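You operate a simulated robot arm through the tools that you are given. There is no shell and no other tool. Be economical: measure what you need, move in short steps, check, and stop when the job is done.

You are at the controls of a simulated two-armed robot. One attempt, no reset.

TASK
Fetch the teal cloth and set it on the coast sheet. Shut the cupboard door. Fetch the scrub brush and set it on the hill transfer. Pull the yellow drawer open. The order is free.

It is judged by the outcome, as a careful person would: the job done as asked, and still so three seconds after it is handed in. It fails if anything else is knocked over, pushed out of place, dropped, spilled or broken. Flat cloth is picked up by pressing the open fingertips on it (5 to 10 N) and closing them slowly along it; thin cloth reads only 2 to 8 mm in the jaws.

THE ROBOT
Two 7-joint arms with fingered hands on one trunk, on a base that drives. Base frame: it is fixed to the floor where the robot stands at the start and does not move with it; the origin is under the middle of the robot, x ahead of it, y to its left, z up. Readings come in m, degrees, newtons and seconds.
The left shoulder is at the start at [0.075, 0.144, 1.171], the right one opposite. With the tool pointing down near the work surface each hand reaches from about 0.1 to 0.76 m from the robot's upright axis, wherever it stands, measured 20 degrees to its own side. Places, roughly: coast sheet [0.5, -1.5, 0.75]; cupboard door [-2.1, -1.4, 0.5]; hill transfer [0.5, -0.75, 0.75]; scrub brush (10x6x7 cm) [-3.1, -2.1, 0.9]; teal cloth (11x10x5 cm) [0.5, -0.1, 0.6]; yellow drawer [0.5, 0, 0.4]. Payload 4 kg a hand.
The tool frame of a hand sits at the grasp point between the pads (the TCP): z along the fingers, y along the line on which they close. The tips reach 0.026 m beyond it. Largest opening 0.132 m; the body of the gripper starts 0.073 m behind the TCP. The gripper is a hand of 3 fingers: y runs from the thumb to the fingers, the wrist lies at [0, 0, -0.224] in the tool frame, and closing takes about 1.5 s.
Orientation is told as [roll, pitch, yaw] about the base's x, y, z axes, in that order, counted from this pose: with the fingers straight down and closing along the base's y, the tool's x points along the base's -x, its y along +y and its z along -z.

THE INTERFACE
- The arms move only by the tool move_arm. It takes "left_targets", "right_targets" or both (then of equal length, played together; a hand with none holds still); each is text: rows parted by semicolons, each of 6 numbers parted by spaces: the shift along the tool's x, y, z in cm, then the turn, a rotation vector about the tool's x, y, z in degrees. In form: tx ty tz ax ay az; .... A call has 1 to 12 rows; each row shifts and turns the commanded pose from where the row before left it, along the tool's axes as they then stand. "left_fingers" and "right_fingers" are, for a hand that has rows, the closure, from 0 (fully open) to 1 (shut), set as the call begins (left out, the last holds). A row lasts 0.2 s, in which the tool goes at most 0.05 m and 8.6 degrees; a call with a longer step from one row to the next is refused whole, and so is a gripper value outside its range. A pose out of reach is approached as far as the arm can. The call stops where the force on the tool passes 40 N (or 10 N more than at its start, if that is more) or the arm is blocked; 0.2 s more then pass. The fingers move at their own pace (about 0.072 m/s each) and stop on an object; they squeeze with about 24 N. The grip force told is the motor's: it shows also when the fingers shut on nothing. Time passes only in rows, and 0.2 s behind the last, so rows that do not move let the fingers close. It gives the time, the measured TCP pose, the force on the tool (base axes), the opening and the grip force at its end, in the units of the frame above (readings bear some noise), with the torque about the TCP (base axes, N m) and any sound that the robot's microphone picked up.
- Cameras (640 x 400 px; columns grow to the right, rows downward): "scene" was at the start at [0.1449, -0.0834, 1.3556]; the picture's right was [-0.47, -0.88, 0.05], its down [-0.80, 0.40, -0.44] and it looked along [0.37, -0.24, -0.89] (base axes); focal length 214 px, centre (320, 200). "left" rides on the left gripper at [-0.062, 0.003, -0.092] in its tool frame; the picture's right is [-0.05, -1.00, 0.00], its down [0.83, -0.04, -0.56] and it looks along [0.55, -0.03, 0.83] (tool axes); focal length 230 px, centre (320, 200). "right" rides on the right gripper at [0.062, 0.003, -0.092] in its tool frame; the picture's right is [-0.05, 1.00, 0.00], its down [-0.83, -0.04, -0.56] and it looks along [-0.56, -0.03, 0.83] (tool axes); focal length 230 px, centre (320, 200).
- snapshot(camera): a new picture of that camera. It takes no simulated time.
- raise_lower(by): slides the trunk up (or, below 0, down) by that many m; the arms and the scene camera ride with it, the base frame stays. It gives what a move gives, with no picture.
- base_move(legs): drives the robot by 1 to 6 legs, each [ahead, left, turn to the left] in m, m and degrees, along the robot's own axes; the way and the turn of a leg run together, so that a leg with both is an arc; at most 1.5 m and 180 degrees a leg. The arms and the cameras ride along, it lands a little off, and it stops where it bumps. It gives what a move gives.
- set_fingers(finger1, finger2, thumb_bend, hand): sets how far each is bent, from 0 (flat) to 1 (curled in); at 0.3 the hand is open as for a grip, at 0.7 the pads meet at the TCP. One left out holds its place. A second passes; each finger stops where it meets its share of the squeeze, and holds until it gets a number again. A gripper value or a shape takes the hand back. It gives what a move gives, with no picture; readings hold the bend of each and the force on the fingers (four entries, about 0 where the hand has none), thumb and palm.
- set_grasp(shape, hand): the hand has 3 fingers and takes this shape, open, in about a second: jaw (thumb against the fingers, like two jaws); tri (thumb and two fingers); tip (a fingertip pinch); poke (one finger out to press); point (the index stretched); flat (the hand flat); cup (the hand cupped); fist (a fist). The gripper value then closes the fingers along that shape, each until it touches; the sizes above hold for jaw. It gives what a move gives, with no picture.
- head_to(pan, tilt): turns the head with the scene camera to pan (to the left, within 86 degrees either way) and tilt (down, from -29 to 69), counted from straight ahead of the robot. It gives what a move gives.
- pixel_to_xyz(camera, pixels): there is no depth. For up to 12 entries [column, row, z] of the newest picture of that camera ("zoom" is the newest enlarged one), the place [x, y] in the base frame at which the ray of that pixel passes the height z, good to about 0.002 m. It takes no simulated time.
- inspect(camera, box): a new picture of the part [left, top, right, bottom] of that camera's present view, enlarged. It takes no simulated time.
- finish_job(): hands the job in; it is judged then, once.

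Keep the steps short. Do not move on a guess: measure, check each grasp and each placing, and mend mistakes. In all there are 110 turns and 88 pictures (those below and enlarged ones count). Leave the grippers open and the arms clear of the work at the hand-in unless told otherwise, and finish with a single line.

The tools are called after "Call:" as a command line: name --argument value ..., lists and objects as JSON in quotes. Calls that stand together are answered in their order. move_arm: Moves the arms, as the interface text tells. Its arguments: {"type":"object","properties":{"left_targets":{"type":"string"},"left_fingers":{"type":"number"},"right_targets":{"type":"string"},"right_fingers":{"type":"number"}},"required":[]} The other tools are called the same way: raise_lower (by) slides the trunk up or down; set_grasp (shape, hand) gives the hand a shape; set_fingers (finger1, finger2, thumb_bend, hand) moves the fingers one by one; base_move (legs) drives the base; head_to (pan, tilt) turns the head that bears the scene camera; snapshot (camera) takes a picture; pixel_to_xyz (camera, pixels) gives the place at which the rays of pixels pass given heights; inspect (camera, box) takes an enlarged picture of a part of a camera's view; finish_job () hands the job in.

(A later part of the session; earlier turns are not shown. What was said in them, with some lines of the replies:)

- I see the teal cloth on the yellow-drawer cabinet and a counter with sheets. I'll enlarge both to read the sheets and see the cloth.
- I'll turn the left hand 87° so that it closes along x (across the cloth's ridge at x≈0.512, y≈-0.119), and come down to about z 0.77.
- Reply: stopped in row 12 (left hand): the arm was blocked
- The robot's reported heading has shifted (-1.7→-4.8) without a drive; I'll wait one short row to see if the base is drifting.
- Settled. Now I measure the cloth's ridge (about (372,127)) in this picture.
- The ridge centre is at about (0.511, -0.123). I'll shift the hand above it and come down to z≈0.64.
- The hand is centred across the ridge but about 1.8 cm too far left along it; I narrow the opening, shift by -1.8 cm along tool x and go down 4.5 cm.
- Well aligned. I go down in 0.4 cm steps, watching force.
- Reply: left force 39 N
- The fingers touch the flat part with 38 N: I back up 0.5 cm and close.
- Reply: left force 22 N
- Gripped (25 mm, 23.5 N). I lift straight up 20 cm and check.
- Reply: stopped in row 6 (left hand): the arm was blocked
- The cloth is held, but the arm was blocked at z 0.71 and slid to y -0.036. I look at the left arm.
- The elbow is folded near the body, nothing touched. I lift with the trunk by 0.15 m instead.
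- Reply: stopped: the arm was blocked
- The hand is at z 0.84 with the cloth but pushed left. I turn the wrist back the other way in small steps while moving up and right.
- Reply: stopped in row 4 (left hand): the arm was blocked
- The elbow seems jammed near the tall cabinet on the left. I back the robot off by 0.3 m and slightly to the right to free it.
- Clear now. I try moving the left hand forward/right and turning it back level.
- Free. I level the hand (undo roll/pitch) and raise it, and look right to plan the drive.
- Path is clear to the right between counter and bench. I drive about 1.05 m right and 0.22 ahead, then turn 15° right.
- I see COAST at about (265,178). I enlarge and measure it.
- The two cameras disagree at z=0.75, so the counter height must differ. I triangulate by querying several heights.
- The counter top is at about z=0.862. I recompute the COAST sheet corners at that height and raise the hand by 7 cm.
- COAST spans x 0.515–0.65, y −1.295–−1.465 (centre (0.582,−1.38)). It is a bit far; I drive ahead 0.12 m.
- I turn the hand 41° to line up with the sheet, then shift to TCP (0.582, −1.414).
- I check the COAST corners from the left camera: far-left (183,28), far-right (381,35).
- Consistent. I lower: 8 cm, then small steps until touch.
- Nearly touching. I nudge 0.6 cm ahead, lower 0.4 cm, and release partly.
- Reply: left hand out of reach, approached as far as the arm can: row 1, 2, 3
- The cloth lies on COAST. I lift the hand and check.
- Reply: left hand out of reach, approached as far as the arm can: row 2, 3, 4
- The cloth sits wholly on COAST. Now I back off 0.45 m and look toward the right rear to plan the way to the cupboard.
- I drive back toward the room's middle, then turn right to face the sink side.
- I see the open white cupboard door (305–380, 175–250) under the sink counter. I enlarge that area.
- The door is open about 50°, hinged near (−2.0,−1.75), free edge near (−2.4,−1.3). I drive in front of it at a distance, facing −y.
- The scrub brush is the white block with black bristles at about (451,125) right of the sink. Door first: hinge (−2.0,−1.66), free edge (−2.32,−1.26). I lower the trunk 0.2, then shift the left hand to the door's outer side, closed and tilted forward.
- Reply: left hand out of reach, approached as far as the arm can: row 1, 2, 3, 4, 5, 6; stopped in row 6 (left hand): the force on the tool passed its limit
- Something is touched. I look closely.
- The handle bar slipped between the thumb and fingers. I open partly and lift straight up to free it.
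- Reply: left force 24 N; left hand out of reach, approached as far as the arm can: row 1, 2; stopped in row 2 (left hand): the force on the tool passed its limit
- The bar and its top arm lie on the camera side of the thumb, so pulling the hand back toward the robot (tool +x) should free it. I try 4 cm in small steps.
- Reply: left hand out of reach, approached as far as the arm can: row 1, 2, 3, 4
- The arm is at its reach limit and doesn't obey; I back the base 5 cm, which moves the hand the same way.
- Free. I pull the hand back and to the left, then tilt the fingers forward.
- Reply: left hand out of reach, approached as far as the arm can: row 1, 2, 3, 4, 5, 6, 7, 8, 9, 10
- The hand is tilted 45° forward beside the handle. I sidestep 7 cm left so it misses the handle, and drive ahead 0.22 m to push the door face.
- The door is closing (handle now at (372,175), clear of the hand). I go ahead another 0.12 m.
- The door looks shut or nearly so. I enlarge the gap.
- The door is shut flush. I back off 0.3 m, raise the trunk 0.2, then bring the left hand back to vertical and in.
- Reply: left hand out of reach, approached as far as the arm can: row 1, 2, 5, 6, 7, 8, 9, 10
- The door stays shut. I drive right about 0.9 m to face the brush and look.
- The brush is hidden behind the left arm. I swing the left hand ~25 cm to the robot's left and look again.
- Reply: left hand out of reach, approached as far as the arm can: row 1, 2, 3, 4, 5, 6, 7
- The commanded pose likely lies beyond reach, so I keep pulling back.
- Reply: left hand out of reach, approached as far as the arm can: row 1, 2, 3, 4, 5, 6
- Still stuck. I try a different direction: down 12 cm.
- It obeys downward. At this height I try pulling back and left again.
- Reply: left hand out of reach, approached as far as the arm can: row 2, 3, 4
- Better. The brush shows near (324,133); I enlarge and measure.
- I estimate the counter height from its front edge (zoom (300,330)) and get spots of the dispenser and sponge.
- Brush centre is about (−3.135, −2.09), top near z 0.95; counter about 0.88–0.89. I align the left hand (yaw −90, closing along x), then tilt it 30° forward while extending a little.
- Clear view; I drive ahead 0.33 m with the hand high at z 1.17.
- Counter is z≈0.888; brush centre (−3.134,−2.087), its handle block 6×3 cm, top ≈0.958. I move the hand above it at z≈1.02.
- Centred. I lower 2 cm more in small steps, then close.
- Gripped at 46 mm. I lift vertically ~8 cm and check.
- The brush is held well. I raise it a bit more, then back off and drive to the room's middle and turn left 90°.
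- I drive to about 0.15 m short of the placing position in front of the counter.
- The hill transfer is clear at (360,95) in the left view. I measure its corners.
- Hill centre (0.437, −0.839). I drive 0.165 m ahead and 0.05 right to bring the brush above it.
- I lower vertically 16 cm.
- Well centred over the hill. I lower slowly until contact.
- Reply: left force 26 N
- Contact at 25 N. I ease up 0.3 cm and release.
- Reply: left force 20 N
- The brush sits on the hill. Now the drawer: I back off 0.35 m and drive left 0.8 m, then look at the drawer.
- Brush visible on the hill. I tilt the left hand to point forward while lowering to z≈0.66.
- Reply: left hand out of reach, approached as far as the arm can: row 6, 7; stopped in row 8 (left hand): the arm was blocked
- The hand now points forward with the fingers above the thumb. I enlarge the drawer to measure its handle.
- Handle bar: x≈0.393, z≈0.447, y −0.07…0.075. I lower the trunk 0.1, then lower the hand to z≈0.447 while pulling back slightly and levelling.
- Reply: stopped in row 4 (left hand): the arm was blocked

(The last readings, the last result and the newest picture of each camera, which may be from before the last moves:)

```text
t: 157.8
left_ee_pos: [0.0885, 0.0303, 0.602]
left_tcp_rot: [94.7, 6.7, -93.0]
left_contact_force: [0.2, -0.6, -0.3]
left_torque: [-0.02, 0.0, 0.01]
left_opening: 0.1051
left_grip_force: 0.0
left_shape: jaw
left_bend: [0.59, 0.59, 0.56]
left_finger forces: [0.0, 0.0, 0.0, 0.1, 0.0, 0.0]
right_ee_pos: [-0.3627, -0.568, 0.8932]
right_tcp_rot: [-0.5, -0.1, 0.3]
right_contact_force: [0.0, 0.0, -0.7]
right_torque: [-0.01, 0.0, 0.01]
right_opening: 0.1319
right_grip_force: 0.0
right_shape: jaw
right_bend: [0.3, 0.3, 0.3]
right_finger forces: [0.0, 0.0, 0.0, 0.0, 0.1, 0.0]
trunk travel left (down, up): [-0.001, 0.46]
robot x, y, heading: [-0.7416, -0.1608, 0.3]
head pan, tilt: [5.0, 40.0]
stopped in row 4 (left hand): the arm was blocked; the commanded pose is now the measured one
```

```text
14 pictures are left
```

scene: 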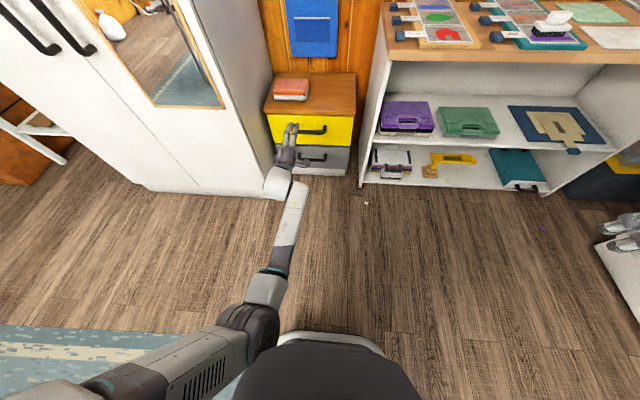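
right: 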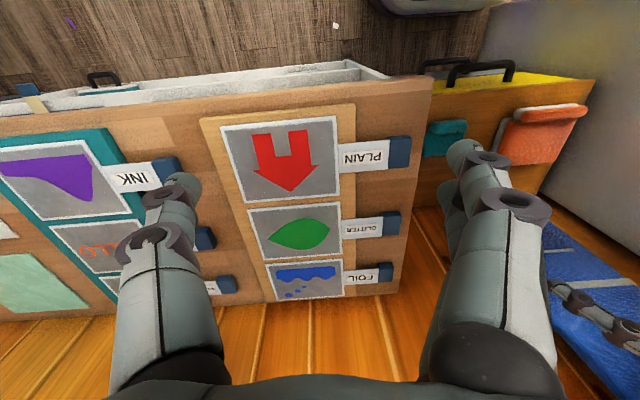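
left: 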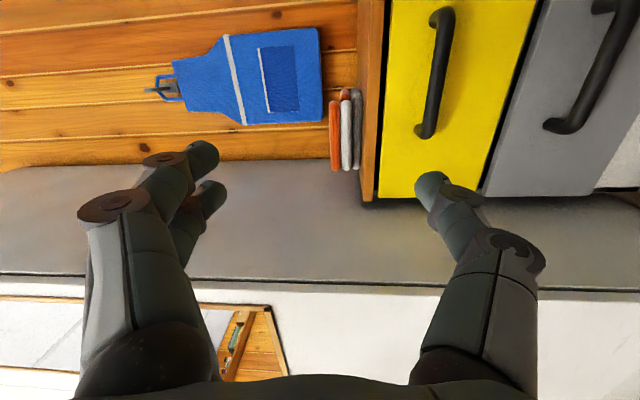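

Levelling ran into a wrist limit. The bar can be gripped with the hand slanted, so I lower while letting the fingers slope down ~37°.

Call:
move_arm --left_targets "0 -2.5 -0.2 7 0 0;0 -2.5 0.1 7 0 0;0 -2.45 0.4 7 0 0;0 -2.4 0.7 7 0 0;0 -2.3 1 7 0 0;0 -2.2 1.25 7 0 0;0 0 0 0 0 0"

Call:
snapshot --camera "left"

```text
t: 159.4
left_ee_pos: [0.0873, 0.0478, 0.4525]
left_tcp_rot: [52.6, 6.8, -92.9]
left_contact_force: [-0.1, 0.3, 0.4]
left_torque: [0.0, -0.01, -0.02]
left_opening: 0.1057
left_grip_force: 0.0
left_shape: jaw
left_bend: [0.59, 0.59, 0.56]
left_finger forces: [0.0, 0.0, 0.1, 0.0, 0.0, 0.0]
right_ee_pos: [-0.3646, -0.5674, 0.8962]
right_tcp_rot: [-0.5, -0.2, 0.3]
right_contact_force: [0.5, 0.5, 0.8]
right_torque: [-0.03, 0.0, -0.01]
right_opening: 0.1317
right_grip_force: 0.0
right_shape: jaw
right_bend: [0.3, 0.3, 0.3]
right_finger forces: [0.0, 0.0, 0.0, 0.0, 0.1, 0.0]
trunk travel left (down, up): [-0.001, 0.46]
robot x, y, heading: [-0.7409, -0.1566, 0.4]
head pan, tilt: [5.0, 40.0]
```

```text
13 pictures are left
```

left: 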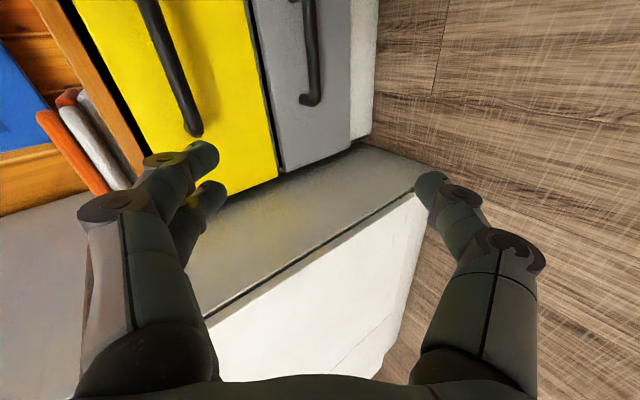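

It obeyed. For the grip I reduce the slope to ~20°, narrow the opening, then drive ahead 0.2 m and right 0.045 m.

Call:
move_arm --left_targets "0 0 0 -6 0 0;0 0 0 -6 0 0;0 0 0 -6 0 0;0 0 0 0 0 0;0 0 0 0 0 0" --left_fingers 0.38

Call:
base_move --legs '[[0.2, -0.045, 0]]'

Call:
snapshot --camera "left"

Call:
inspect --camera "scene" --box '[220, 60, 420, 200]'

```text
t: 160.6
left_ee_pos: [0.0869, 0.0489, 0.4535]
left_tcp_rot: [70.7, 6.8, -92.9]
left_contact_force: [0.9, 0.1, 0.2]
left_torque: [0.0, -0.01, -0.02]
left_opening: 0.0822
left_grip_force: 0.0
left_shape: jaw
left_bend: [0.71, 0.71, 0.69]
left_finger forces: [0.1, 0.0, 0.1, 0.1, 0.0, 0.1]
right_ee_pos: [-0.3644, -0.5661, 0.8949]
right_tcp_rot: [-0.6, -0.1, 0.3]
right_contact_force: [-0.8, 0.1, 0.6]
right_torque: [0.01, 0.03, -0.01]
right_opening: 0.1321
right_grip_force: 0.1
right_shape: jaw
right_bend: [0.3, 0.3, 0.3]
right_finger forces: [0.1, 0.0, 0.0, 0.0, 0.0, 0.0]
trunk travel left (down, up): [-0.001, 0.46]
robot x, y, heading: [-0.741, -0.159, 0.3]
head pan, tilt: [5.0, 40.0]
```

```text
t: 162.2
left_ee_pos: [0.2862, 0.0038, 0.4528]
left_tcp_rot: [70.6, 6.9, -92.9]
left_contact_force: [0.9, 0.4, 0.6]
left_torque: [0.0, -0.03, -0.01]
left_opening: 0.082
left_grip_force: 0.1
left_shape: jaw
left_bend: [0.71, 0.71, 0.69]
left_finger forces: [0.0, 0.1, 0.0, 0.0, 0.1, 0.1]
right_ee_pos: [-0.1636, -0.6102, 0.8953]
right_tcp_rot: [-0.5, -0.1, 0.3]
right_contact_force: [-0.1, 1.0, -1.0]
right_torque: [-0.01, 0.02, 0.0]
right_opening: 0.1319
right_grip_force: 0.0
right_shape: jaw
right_bend: [0.3, 0.3, 0.3]
right_finger forces: [0.0, 0.0, 0.0, 0.0, 0.0, 0.0]
trunk travel left (down, up): [-0.001, 0.46]
robot x, y, heading: [-0.5422, -0.2065, 0.1]
head pan, tilt: [5.0, 40.0]
```

```text
12 pictures are left
```

left: 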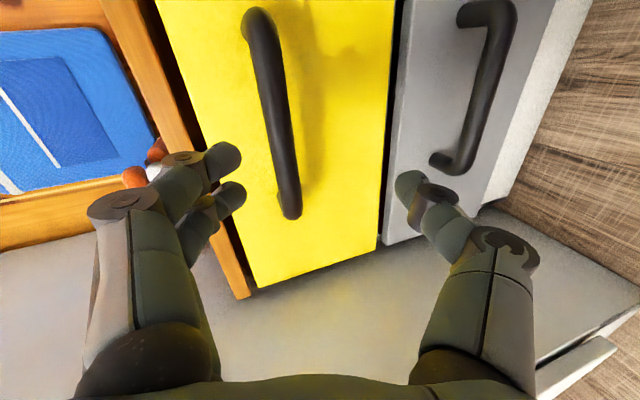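

```text
2.86 times, centred on (320, 130) of scene
```

zoom: 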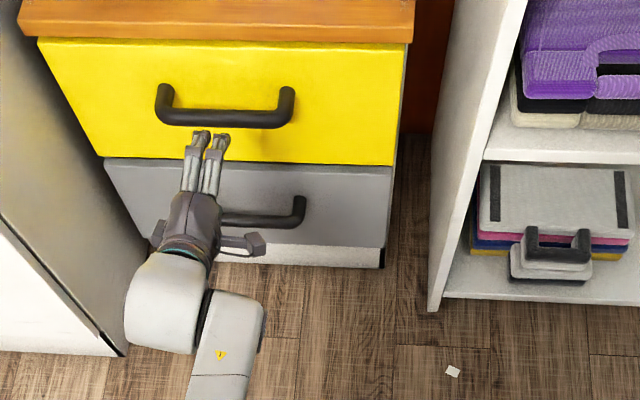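

Call:
pixel_to_xyz --camera "zoom" --pixels '[[162, 118, 0.447], [290, 120, 0.447], [228, 118, 0.447], [228, 118, 0.46]]'

Call:
pixel_to_xyz --camera "left" --pixels '[[280, 120, 0.44], [280, 120, 0.447], [280, 120, 0.46], [290, 205, 0.447], [258, 25, 0.447]]'

```text
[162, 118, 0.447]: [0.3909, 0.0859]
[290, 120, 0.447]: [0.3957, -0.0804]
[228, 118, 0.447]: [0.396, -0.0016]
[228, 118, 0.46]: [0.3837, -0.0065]
```

```text
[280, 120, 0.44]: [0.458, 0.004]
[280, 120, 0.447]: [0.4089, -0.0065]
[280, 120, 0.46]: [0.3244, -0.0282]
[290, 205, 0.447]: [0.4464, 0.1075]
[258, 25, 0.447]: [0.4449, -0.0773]
```

Bar at (0.394, 0, 0.449). I narrow slightly and drive ahead 0.095 m.

Call:
move_arm --left_targets "0 -0.3 0 0 0 0;0 0 0 0 0 0;0 0 0 0 0 0" --left_fingers 0.47

Call:
base_move --legs '[[0.095, 0, 0]]'

Call:
snapshot --camera "left"

```text
t: 163.1
left_ee_pos: [0.2866, 0.0047, 0.4511]
left_tcp_rot: [70.6, 6.8, -92.9]
left_contact_force: [0.6, 0.4, -0.6]
left_torque: [-0.02, 0.0, 0.0]
left_opening: 0.0706
left_grip_force: 0.2
left_shape: jaw
left_bend: [0.72, 0.72, 0.7]
left_finger forces: [0.1, 0.0, 0.1, 0.0, 0.0, 0.0]
right_ee_pos: [-0.1648, -0.6108, 0.8963]
right_tcp_rot: [-0.6, -0.2, 0.3]
right_contact_force: [0.1, -0.2, 0.1]
right_torque: [0.01, 0.03, 0.0]
right_opening: 0.132
right_grip_force: 0.1
right_shape: jaw
right_bend: [0.3, 0.3, 0.3]
right_finger forces: [0.0, 0.0, 0.0, 0.0, 0.0, 0.0]
trunk travel left (down, up): [-0.001, 0.46]
robot x, y, heading: [-0.5419, -0.2016, 0.2]
head pan, tilt: [5.0, 40.0]
```

```text
t: 164.2
left_ee_pos: [0.3819, 0.0064, 0.4496]
left_tcp_rot: [70.6, 6.8, -93.0]
left_contact_force: [0.2, 0.8, -0.1]
left_torque: [0.0, -0.03, 0.01]
left_opening: 0.0706
left_grip_force: 0.0
left_shape: jaw
left_bend: [0.72, 0.72, 0.7]
left_finger forces: [0.0, 0.0, 0.0, 0.0, 0.0, 0.0]
right_ee_pos: [-0.0687, -0.6103, 0.8946]
right_tcp_rot: [-0.7, -0.1, 0.2]
right_contact_force: [0.0, -0.2, -0.9]
right_torque: [0.02, 0.01, -0.01]
right_opening: 0.1319
right_grip_force: 0.0
right_shape: jaw
right_bend: [0.3, 0.3, 0.3]
right_finger forces: [0.0, 0.0, 0.1, 0.0, 0.0, 0.0]
trunk travel left (down, up): [-0.001, 0.46]
robot x, y, heading: [-0.4474, -0.2051, 0.2]
head pan, tilt: [5.0, 40.0]
```

```text
10 pictures are left
```

left: 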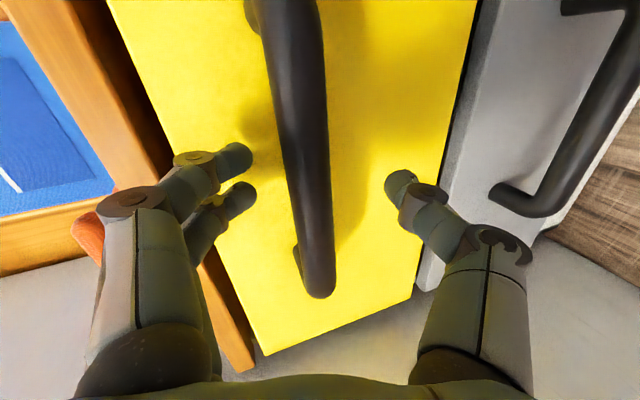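

The bar lies squarely between fingers and thumb. I close.

Call:
move_arm --left_targets "0 0 0 0 0 0;0 0 0 0 0 0;0 0 0 0 0 0;0 0 0 0 0 0;0 0 0 0 0 0;0 0 0 0 0 0" --left_fingers 1

```text
t: 165.6
left_ee_pos: [0.3812, 0.0048, 0.4455]
left_tcp_rot: [70.3, 6.7, -93.0]
left_contact_force: [-1.7, -0.2, -13.1]
left_torque: [-0.05, 0.02, 0.0]
left_opening: 0.0013
left_grip_force: 24.2
left_shape: jaw
left_bend: [0.74, 0.73, 0.73]
left_finger forces: [0.0, 0.0, 0.0, 0.0, 21.3, 0.0]
right_ee_pos: [-0.0682, -0.611, 0.8939]
right_tcp_rot: [-0.6, -0.1, 0.2]
right_contact_force: [0.0, -0.2, -0.7]
right_torque: [0.03, 0.01, -0.03]
right_opening: 0.1318
right_grip_force: 0.2
right_shape: jaw
right_bend: [0.3, 0.3, 0.3]
right_finger forces: [0.0, 0.0, 0.0, 0.1, 0.1, 0.1]
trunk travel left (down, up): [-0.001, 0.46]
robot x, y, heading: [-0.4468, -0.2037, 0.1]
head pan, tilt: [5.0, 40.0]
```

Call:
snapshot --camera "left"

```text
9 pictures are left
```

left: 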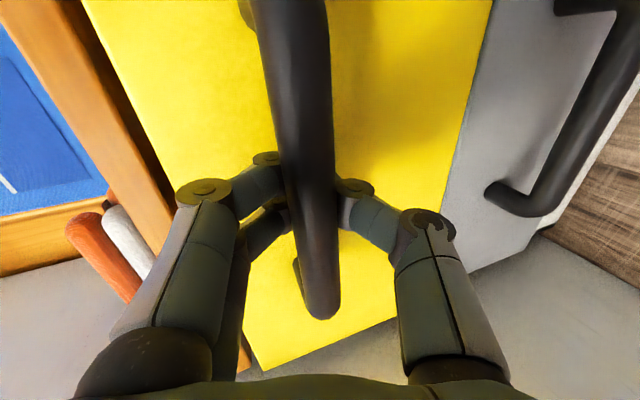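

The closed fingers look to hook round the bar. I pull by driving back 5 cm and check.

Call:
base_move --legs '[[-0.05, 0, 0]]'

Call:
inspect --camera "scene" --box '[220, 60, 420, 200]'

```text
t: 166.5
left_ee_pos: [0.331, 0.0041, 0.4478]
left_tcp_rot: [70.4, 6.7, -93.2]
left_contact_force: [1.7, 1.4, -17.2]
left_torque: [-0.03, -0.04, 0.01]
left_opening: 0.0009
left_grip_force: 23.6
left_shape: jaw
left_bend: [0.73, 0.73, 0.73]
left_finger forces: [0.1, 0.1, 0.0, 0.1, 25.6, 0.1]
right_ee_pos: [-0.121, -0.6111, 0.8949]
right_tcp_rot: [-0.8, -0.1, 0.3]
right_contact_force: [-0.3, -0.6, 0.1]
right_torque: [-0.01, 0.0, 0.03]
right_opening: 0.132
right_grip_force: 0.0
right_shape: jaw
right_bend: [0.3, 0.3, 0.3]
right_finger forces: [0.0, 0.1, 0.0, 0.0, 0.0, 0.0]
trunk travel left (down, up): [-0.001, 0.46]
robot x, y, heading: [-0.4971, -0.1989, 0.2]
head pan, tilt: [5.0, 40.0]
```

```text
2.86 times, centred on (320, 130) of scene
```

zoom: 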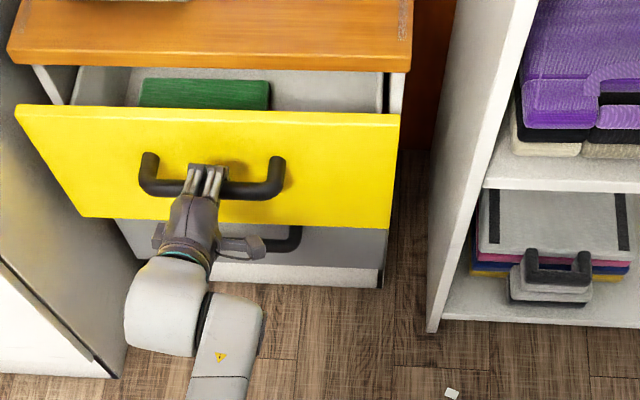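

The drawer is opening (green item inside visible). I pull another 0.17 m.

Call:
base_move --legs '[[-0.17, 0, 0]]'

Call:
snapshot --camera "scene"

```text
t: 168.0
left_ee_pos: [0.1608, 0.0029, 0.4481]
left_tcp_rot: [70.3, 6.7, -93.0]
left_contact_force: [1.7, 1.2, -15.3]
left_torque: [-0.04, -0.07, 0.01]
left_opening: 0.0011
left_grip_force: 23.6
left_shape: jaw
left_bend: [0.73, 0.72, 0.74]
left_finger forces: [0.0, 0.0, 0.0, 0.0, 24.6, 0.0]
right_ee_pos: [-0.2906, -0.6108, 0.8957]
right_tcp_rot: [-0.7, 0.0, 0.2]
right_contact_force: [-1.0, 0.4, 0.4]
right_torque: [-0.02, -0.03, 0.01]
right_opening: 0.1319
right_grip_force: 0.1
right_shape: jaw
right_bend: [0.3, 0.3, 0.3]
right_finger forces: [0.1, 0.0, 0.0, 0.1, 0.1, 0.1]
trunk travel left (down, up): [-0.001, 0.46]
robot x, y, heading: [-0.6662, -0.2014, 0.2]
head pan, tilt: [5.0, 40.0]
```

```text
7 pictures are left
```

scene: 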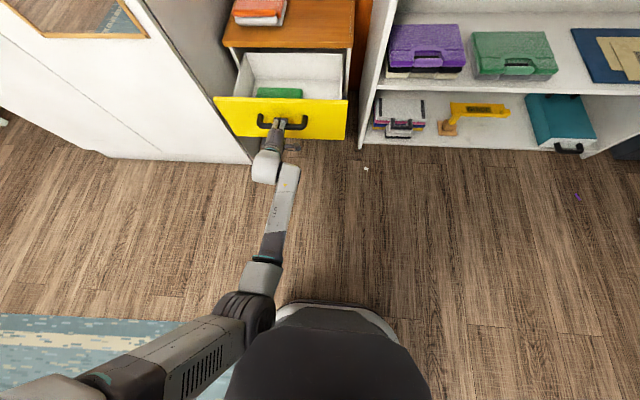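

Open about 0.22 m with little force. I pull 0.05 m more for a clear opening, then release.

Call:
base_move --legs '[[-0.05, 0, 0]]'

Call:
move_arm --left_targets "0 0 0 0 0 0;0 0 0 0 0 0;0 0 0 0 0 0;0 0 0 0 0 0;0 0 0 0 0 0;0 0 0 0 0 0" --left_fingers 0.3

Call:
snapshot --camera "left"

```text
t: 168.8
left_ee_pos: [0.1504, 0.0037, 0.4476]
left_tcp_rot: [70.2, 6.8, -93.1]
left_contact_force: [21.1, 0.3, -10.8]
left_torque: [-0.03, 0.09, 0.02]
left_opening: 0.0002
left_grip_force: 24.1
left_shape: jaw
left_bend: [0.72, 0.71, 0.72]
left_finger forces: [10.0, 9.9, 0.0, 0.1, 20.7, 0.0]
right_ee_pos: [-0.3014, -0.6122, 0.8947]
right_tcp_rot: [-0.7, -0.1, 0.3]
right_contact_force: [0.7, -0.3, 0.2]
right_torque: [-0.02, 0.02, -0.04]
right_opening: 0.1319
right_grip_force: 0.0
right_shape: jaw
right_bend: [0.3, 0.3, 0.3]
right_finger forces: [0.1, 0.0, 0.1, 0.0, 0.1, 0.1]
trunk travel left (down, up): [-0.001, 0.46]
robot x, y, heading: [-0.6765, -0.2032, -0.1]
head pan, tilt: [5.0, 40.0]
stopped in leg 1: the force on the tool passed its limit (the readings are from after the stop); the commanded pose is now the measured one
```

```text
t: 170.2
left_ee_pos: [0.15, 0.003, 0.4507]
left_tcp_rot: [70.5, 6.7, -93.0]
left_contact_force: [0.2, 0.1, -0.5]
left_torque: [-0.03, 0.04, -0.01]
left_opening: 0.0922
left_grip_force: 0.0
left_shape: jaw
left_bend: [0.68, 0.68, 0.64]
left_finger forces: [0.1, 0.0, 0.1, 0.1, 0.0, 0.1]
right_ee_pos: [-0.3042, -0.6116, 0.8954]
right_tcp_rot: [-0.7, -0.2, 0.3]
right_contact_force: [0.7, -0.2, -0.5]
right_torque: [0.0, 0.01, 0.02]
right_opening: 0.1319
right_grip_force: 0.2
right_shape: jaw
right_bend: [0.3, 0.3, 0.3]
right_finger forces: [0.1, 0.1, 0.0, 0.1, 0.1, 0.0]
trunk travel left (down, up): [-0.001, 0.46]
robot x, y, heading: [-0.6807, -0.2062, 0.3]
head pan, tilt: [5.0, 40.0]
```

```text
6 pictures are left
```

left: 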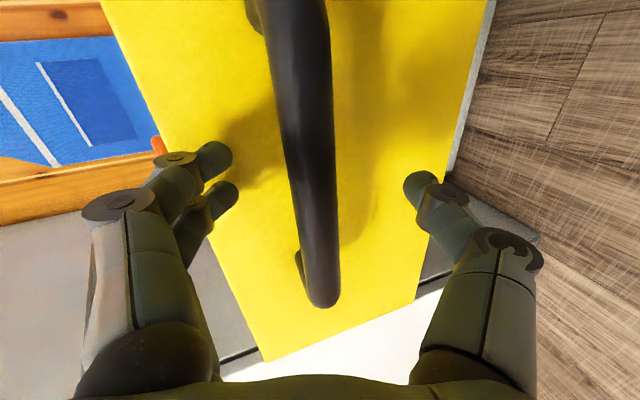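

The drawer reached its stop: fully open. The fingers are clear of the bar; I back straight off 0.35 m, open the hand, and take final looks.

Call:
base_move --legs '[[-0.35, 0, 0]]'

Call:
move_arm --left_targets "0 0 0 0 0 0;0 0 0 0 0 0;0 0 0 0 0 0" --left_fingers 0

Call:
head_to --pan -25 --tilt 25

Call:
snapshot --camera "scene"

```text
t: 172.4
left_ee_pos: [-0.1989, 0.0013, 0.4504]
left_tcp_rot: [70.5, 6.7, -93.1]
left_contact_force: [-0.3, 0.3, 0.1]
left_torque: [-0.01, 0.0, 0.01]
left_opening: 0.0919
left_grip_force: 0.2
left_shape: jaw
left_bend: [0.68, 0.68, 0.64]
left_finger forces: [0.0, 0.0, 0.0, 0.1, 0.0, 0.1]
right_ee_pos: [-0.651, -0.6138, 0.8952]
right_tcp_rot: [-0.6, -0.2, 0.1]
right_contact_force: [0.3, -0.5, 0.1]
right_torque: [-0.02, 0.01, 0.0]
right_opening: 0.1321
right_grip_force: 0.1
right_shape: jaw
right_bend: [0.3, 0.3, 0.3]
right_finger forces: [0.1, 0.0, 0.0, 0.0, 0.0, 0.1]
trunk travel left (down, up): [-0.001, 0.46]
robot x, y, heading: [-1.0273, -0.2036, -0.3]
head pan, tilt: [5.0, 40.0]
```

```text
t: 173.2
left_ee_pos: [-0.1983, 0.0006, 0.4503]
left_tcp_rot: [70.5, 6.8, -93.1]
left_contact_force: [0.0, 0.3, -0.9]
left_torque: [0.01, -0.02, -0.03]
left_opening: 0.1321
left_grip_force: 0.0
left_shape: jaw
left_bend: [0.3, 0.3, 0.3]
left_finger forces: [0.0, 0.0, 0.1, 0.1, 0.1, 0.0]
right_ee_pos: [-0.6506, -0.613, 0.8952]
right_tcp_rot: [-0.7, -0.2, 0.1]
right_contact_force: [-0.1, 0.0, 0.5]
right_torque: [-0.01, 0.05, -0.03]
right_opening: 0.1316
right_grip_force: 0.0
right_shape: jaw
right_bend: [0.3, 0.3, 0.3]
right_finger forces: [0.0, 0.1, 0.1, 0.0, 0.0, 0.0]
trunk travel left (down, up): [-0.001, 0.46]
robot x, y, heading: [-1.029, -0.206, -0.1]
head pan, tilt: [5.0, 40.0]
```

```text
t: 174.2
left_ee_pos: [-0.1983, 0.0016, 0.4494]
left_tcp_rot: [70.4, 6.7, -93.1]
left_contact_force: [-0.6, 0.1, 0.6]
left_torque: [0.02, -0.01, -0.01]
left_opening: 0.1318
left_grip_force: 0.1
left_shape: jaw
left_bend: [0.3, 0.3, 0.3]
left_finger forces: [0.0, 0.1, 0.0, 0.1, 0.0, 0.0]
right_ee_pos: [-0.6519, -0.6125, 0.8955]
right_tcp_rot: [-0.6, -0.1, 0.1]
right_contact_force: [0.4, -0.3, 0.9]
right_torque: [0.0, 0.01, 0.02]
right_opening: 0.132
right_grip_force: 0.0
right_shape: jaw
right_bend: [0.3, 0.3, 0.3]
right_finger forces: [0.0, 0.0, 0.0, 0.0, 0.0, 0.0]
trunk travel left (down, up): [-0.001, 0.46]
robot x, y, heading: [-1.026, -0.2059, 0.1]
head pan, tilt: [-25.0, 25.0]
```

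```text
5 pictures are left
```

scene: 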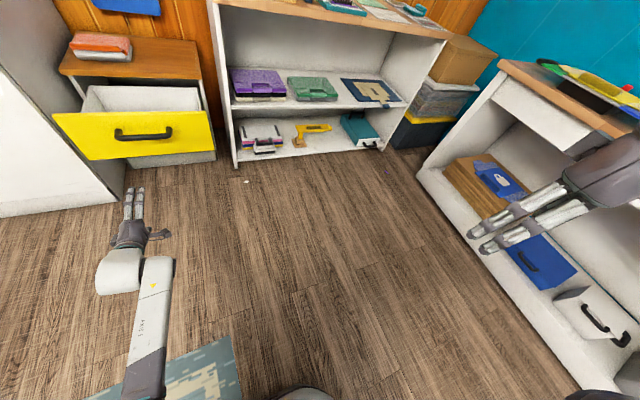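

The drawer stands fully open. One last look at the counter top.

Call:
head_to --pan -30 --tilt 10

Call:
inspect --camera "scene" --box '[160, 30, 400, 180]'

Call:
head_to --pan -86 --tilt 20

Call:
snapshot --camera "scene"

```text
t: 174.9
left_ee_pos: [-0.1983, 0.0027, 0.4495]
left_tcp_rot: [70.4, 6.7, -93.1]
left_contact_force: [-0.8, -0.1, -0.1]
left_torque: [0.01, -0.01, -0.04]
left_opening: 0.1316
left_grip_force: 0.0
left_shape: jaw
left_bend: [0.3, 0.3, 0.3]
left_finger forces: [0.1, 0.0, 0.0, 0.0, 0.1, 0.0]
right_ee_pos: [-0.6521, -0.6133, 0.8958]
right_tcp_rot: [-0.6, -0.2, 0.2]
right_contact_force: [-0.3, 0.0, 0.3]
right_torque: [0.02, 0.01, 0.03]
right_opening: 0.1318
right_grip_force: 0.1
right_shape: jaw
right_bend: [0.3, 0.3, 0.3]
right_finger forces: [0.0, 0.1, 0.0, 0.1, 0.1, 0.0]
trunk travel left (down, up): [-0.001, 0.46]
robot x, y, heading: [-1.0278, -0.1999, -0.1]
head pan, tilt: [-30.0, 10.0]
```

```text
2.67 times, centred on (280, 105) of scene
```

zoom: 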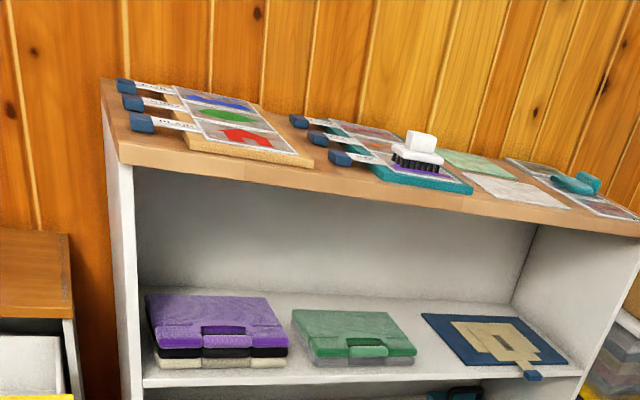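

```text
t: 176.2
left_ee_pos: [-0.1984, 0.0021, 0.4487]
left_tcp_rot: [70.4, 6.7, -93.1]
left_contact_force: [0.3, -0.3, -0.3]
left_torque: [-0.01, 0.01, 0.03]
left_opening: 0.1319
left_grip_force: 0.1
left_shape: jaw
left_bend: [0.3, 0.3, 0.3]
left_finger forces: [0.0, 0.0, 0.1, 0.1, 0.1, 0.1]
right_ee_pos: [-0.652, -0.6127, 0.8946]
right_tcp_rot: [-0.6, -0.2, 0.2]
right_contact_force: [0.3, 0.5, -0.5]
right_torque: [-0.02, 0.05, 0.03]
right_opening: 0.1318
right_grip_force: 0.0
right_shape: jaw
right_bend: [0.3, 0.3, 0.3]
right_finger forces: [0.0, 0.0, 0.0, 0.0, 0.1, 0.0]
trunk travel left (down, up): [-0.001, 0.46]
robot x, y, heading: [-1.0259, -0.2044, -0.1]
head pan, tilt: [-85.9, 20.0]
```

```text
3 pictures are left
```

scene: 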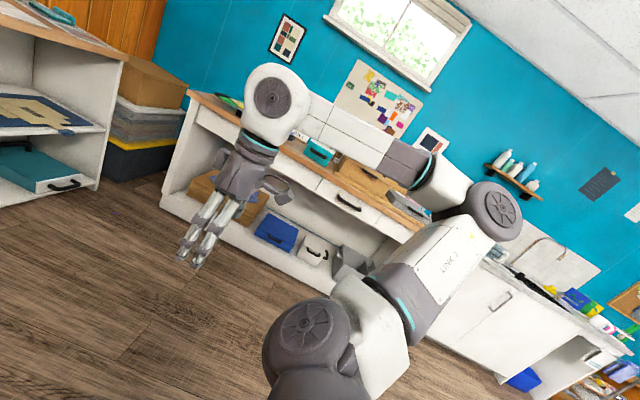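

The brush is on the hill, the cloth is on the coast sheet, the cupboard door is shut and the drawer is open. Both hands are open and clear, so I hand in.

Call:
finish_job

```text
The job is handed in.
```

All four jobs are done: the teal cloth is on the coast sheet, the scrub brush is on the hill transfer, the cupboard door is shut and the yellow drawer is pulled open to its stop.
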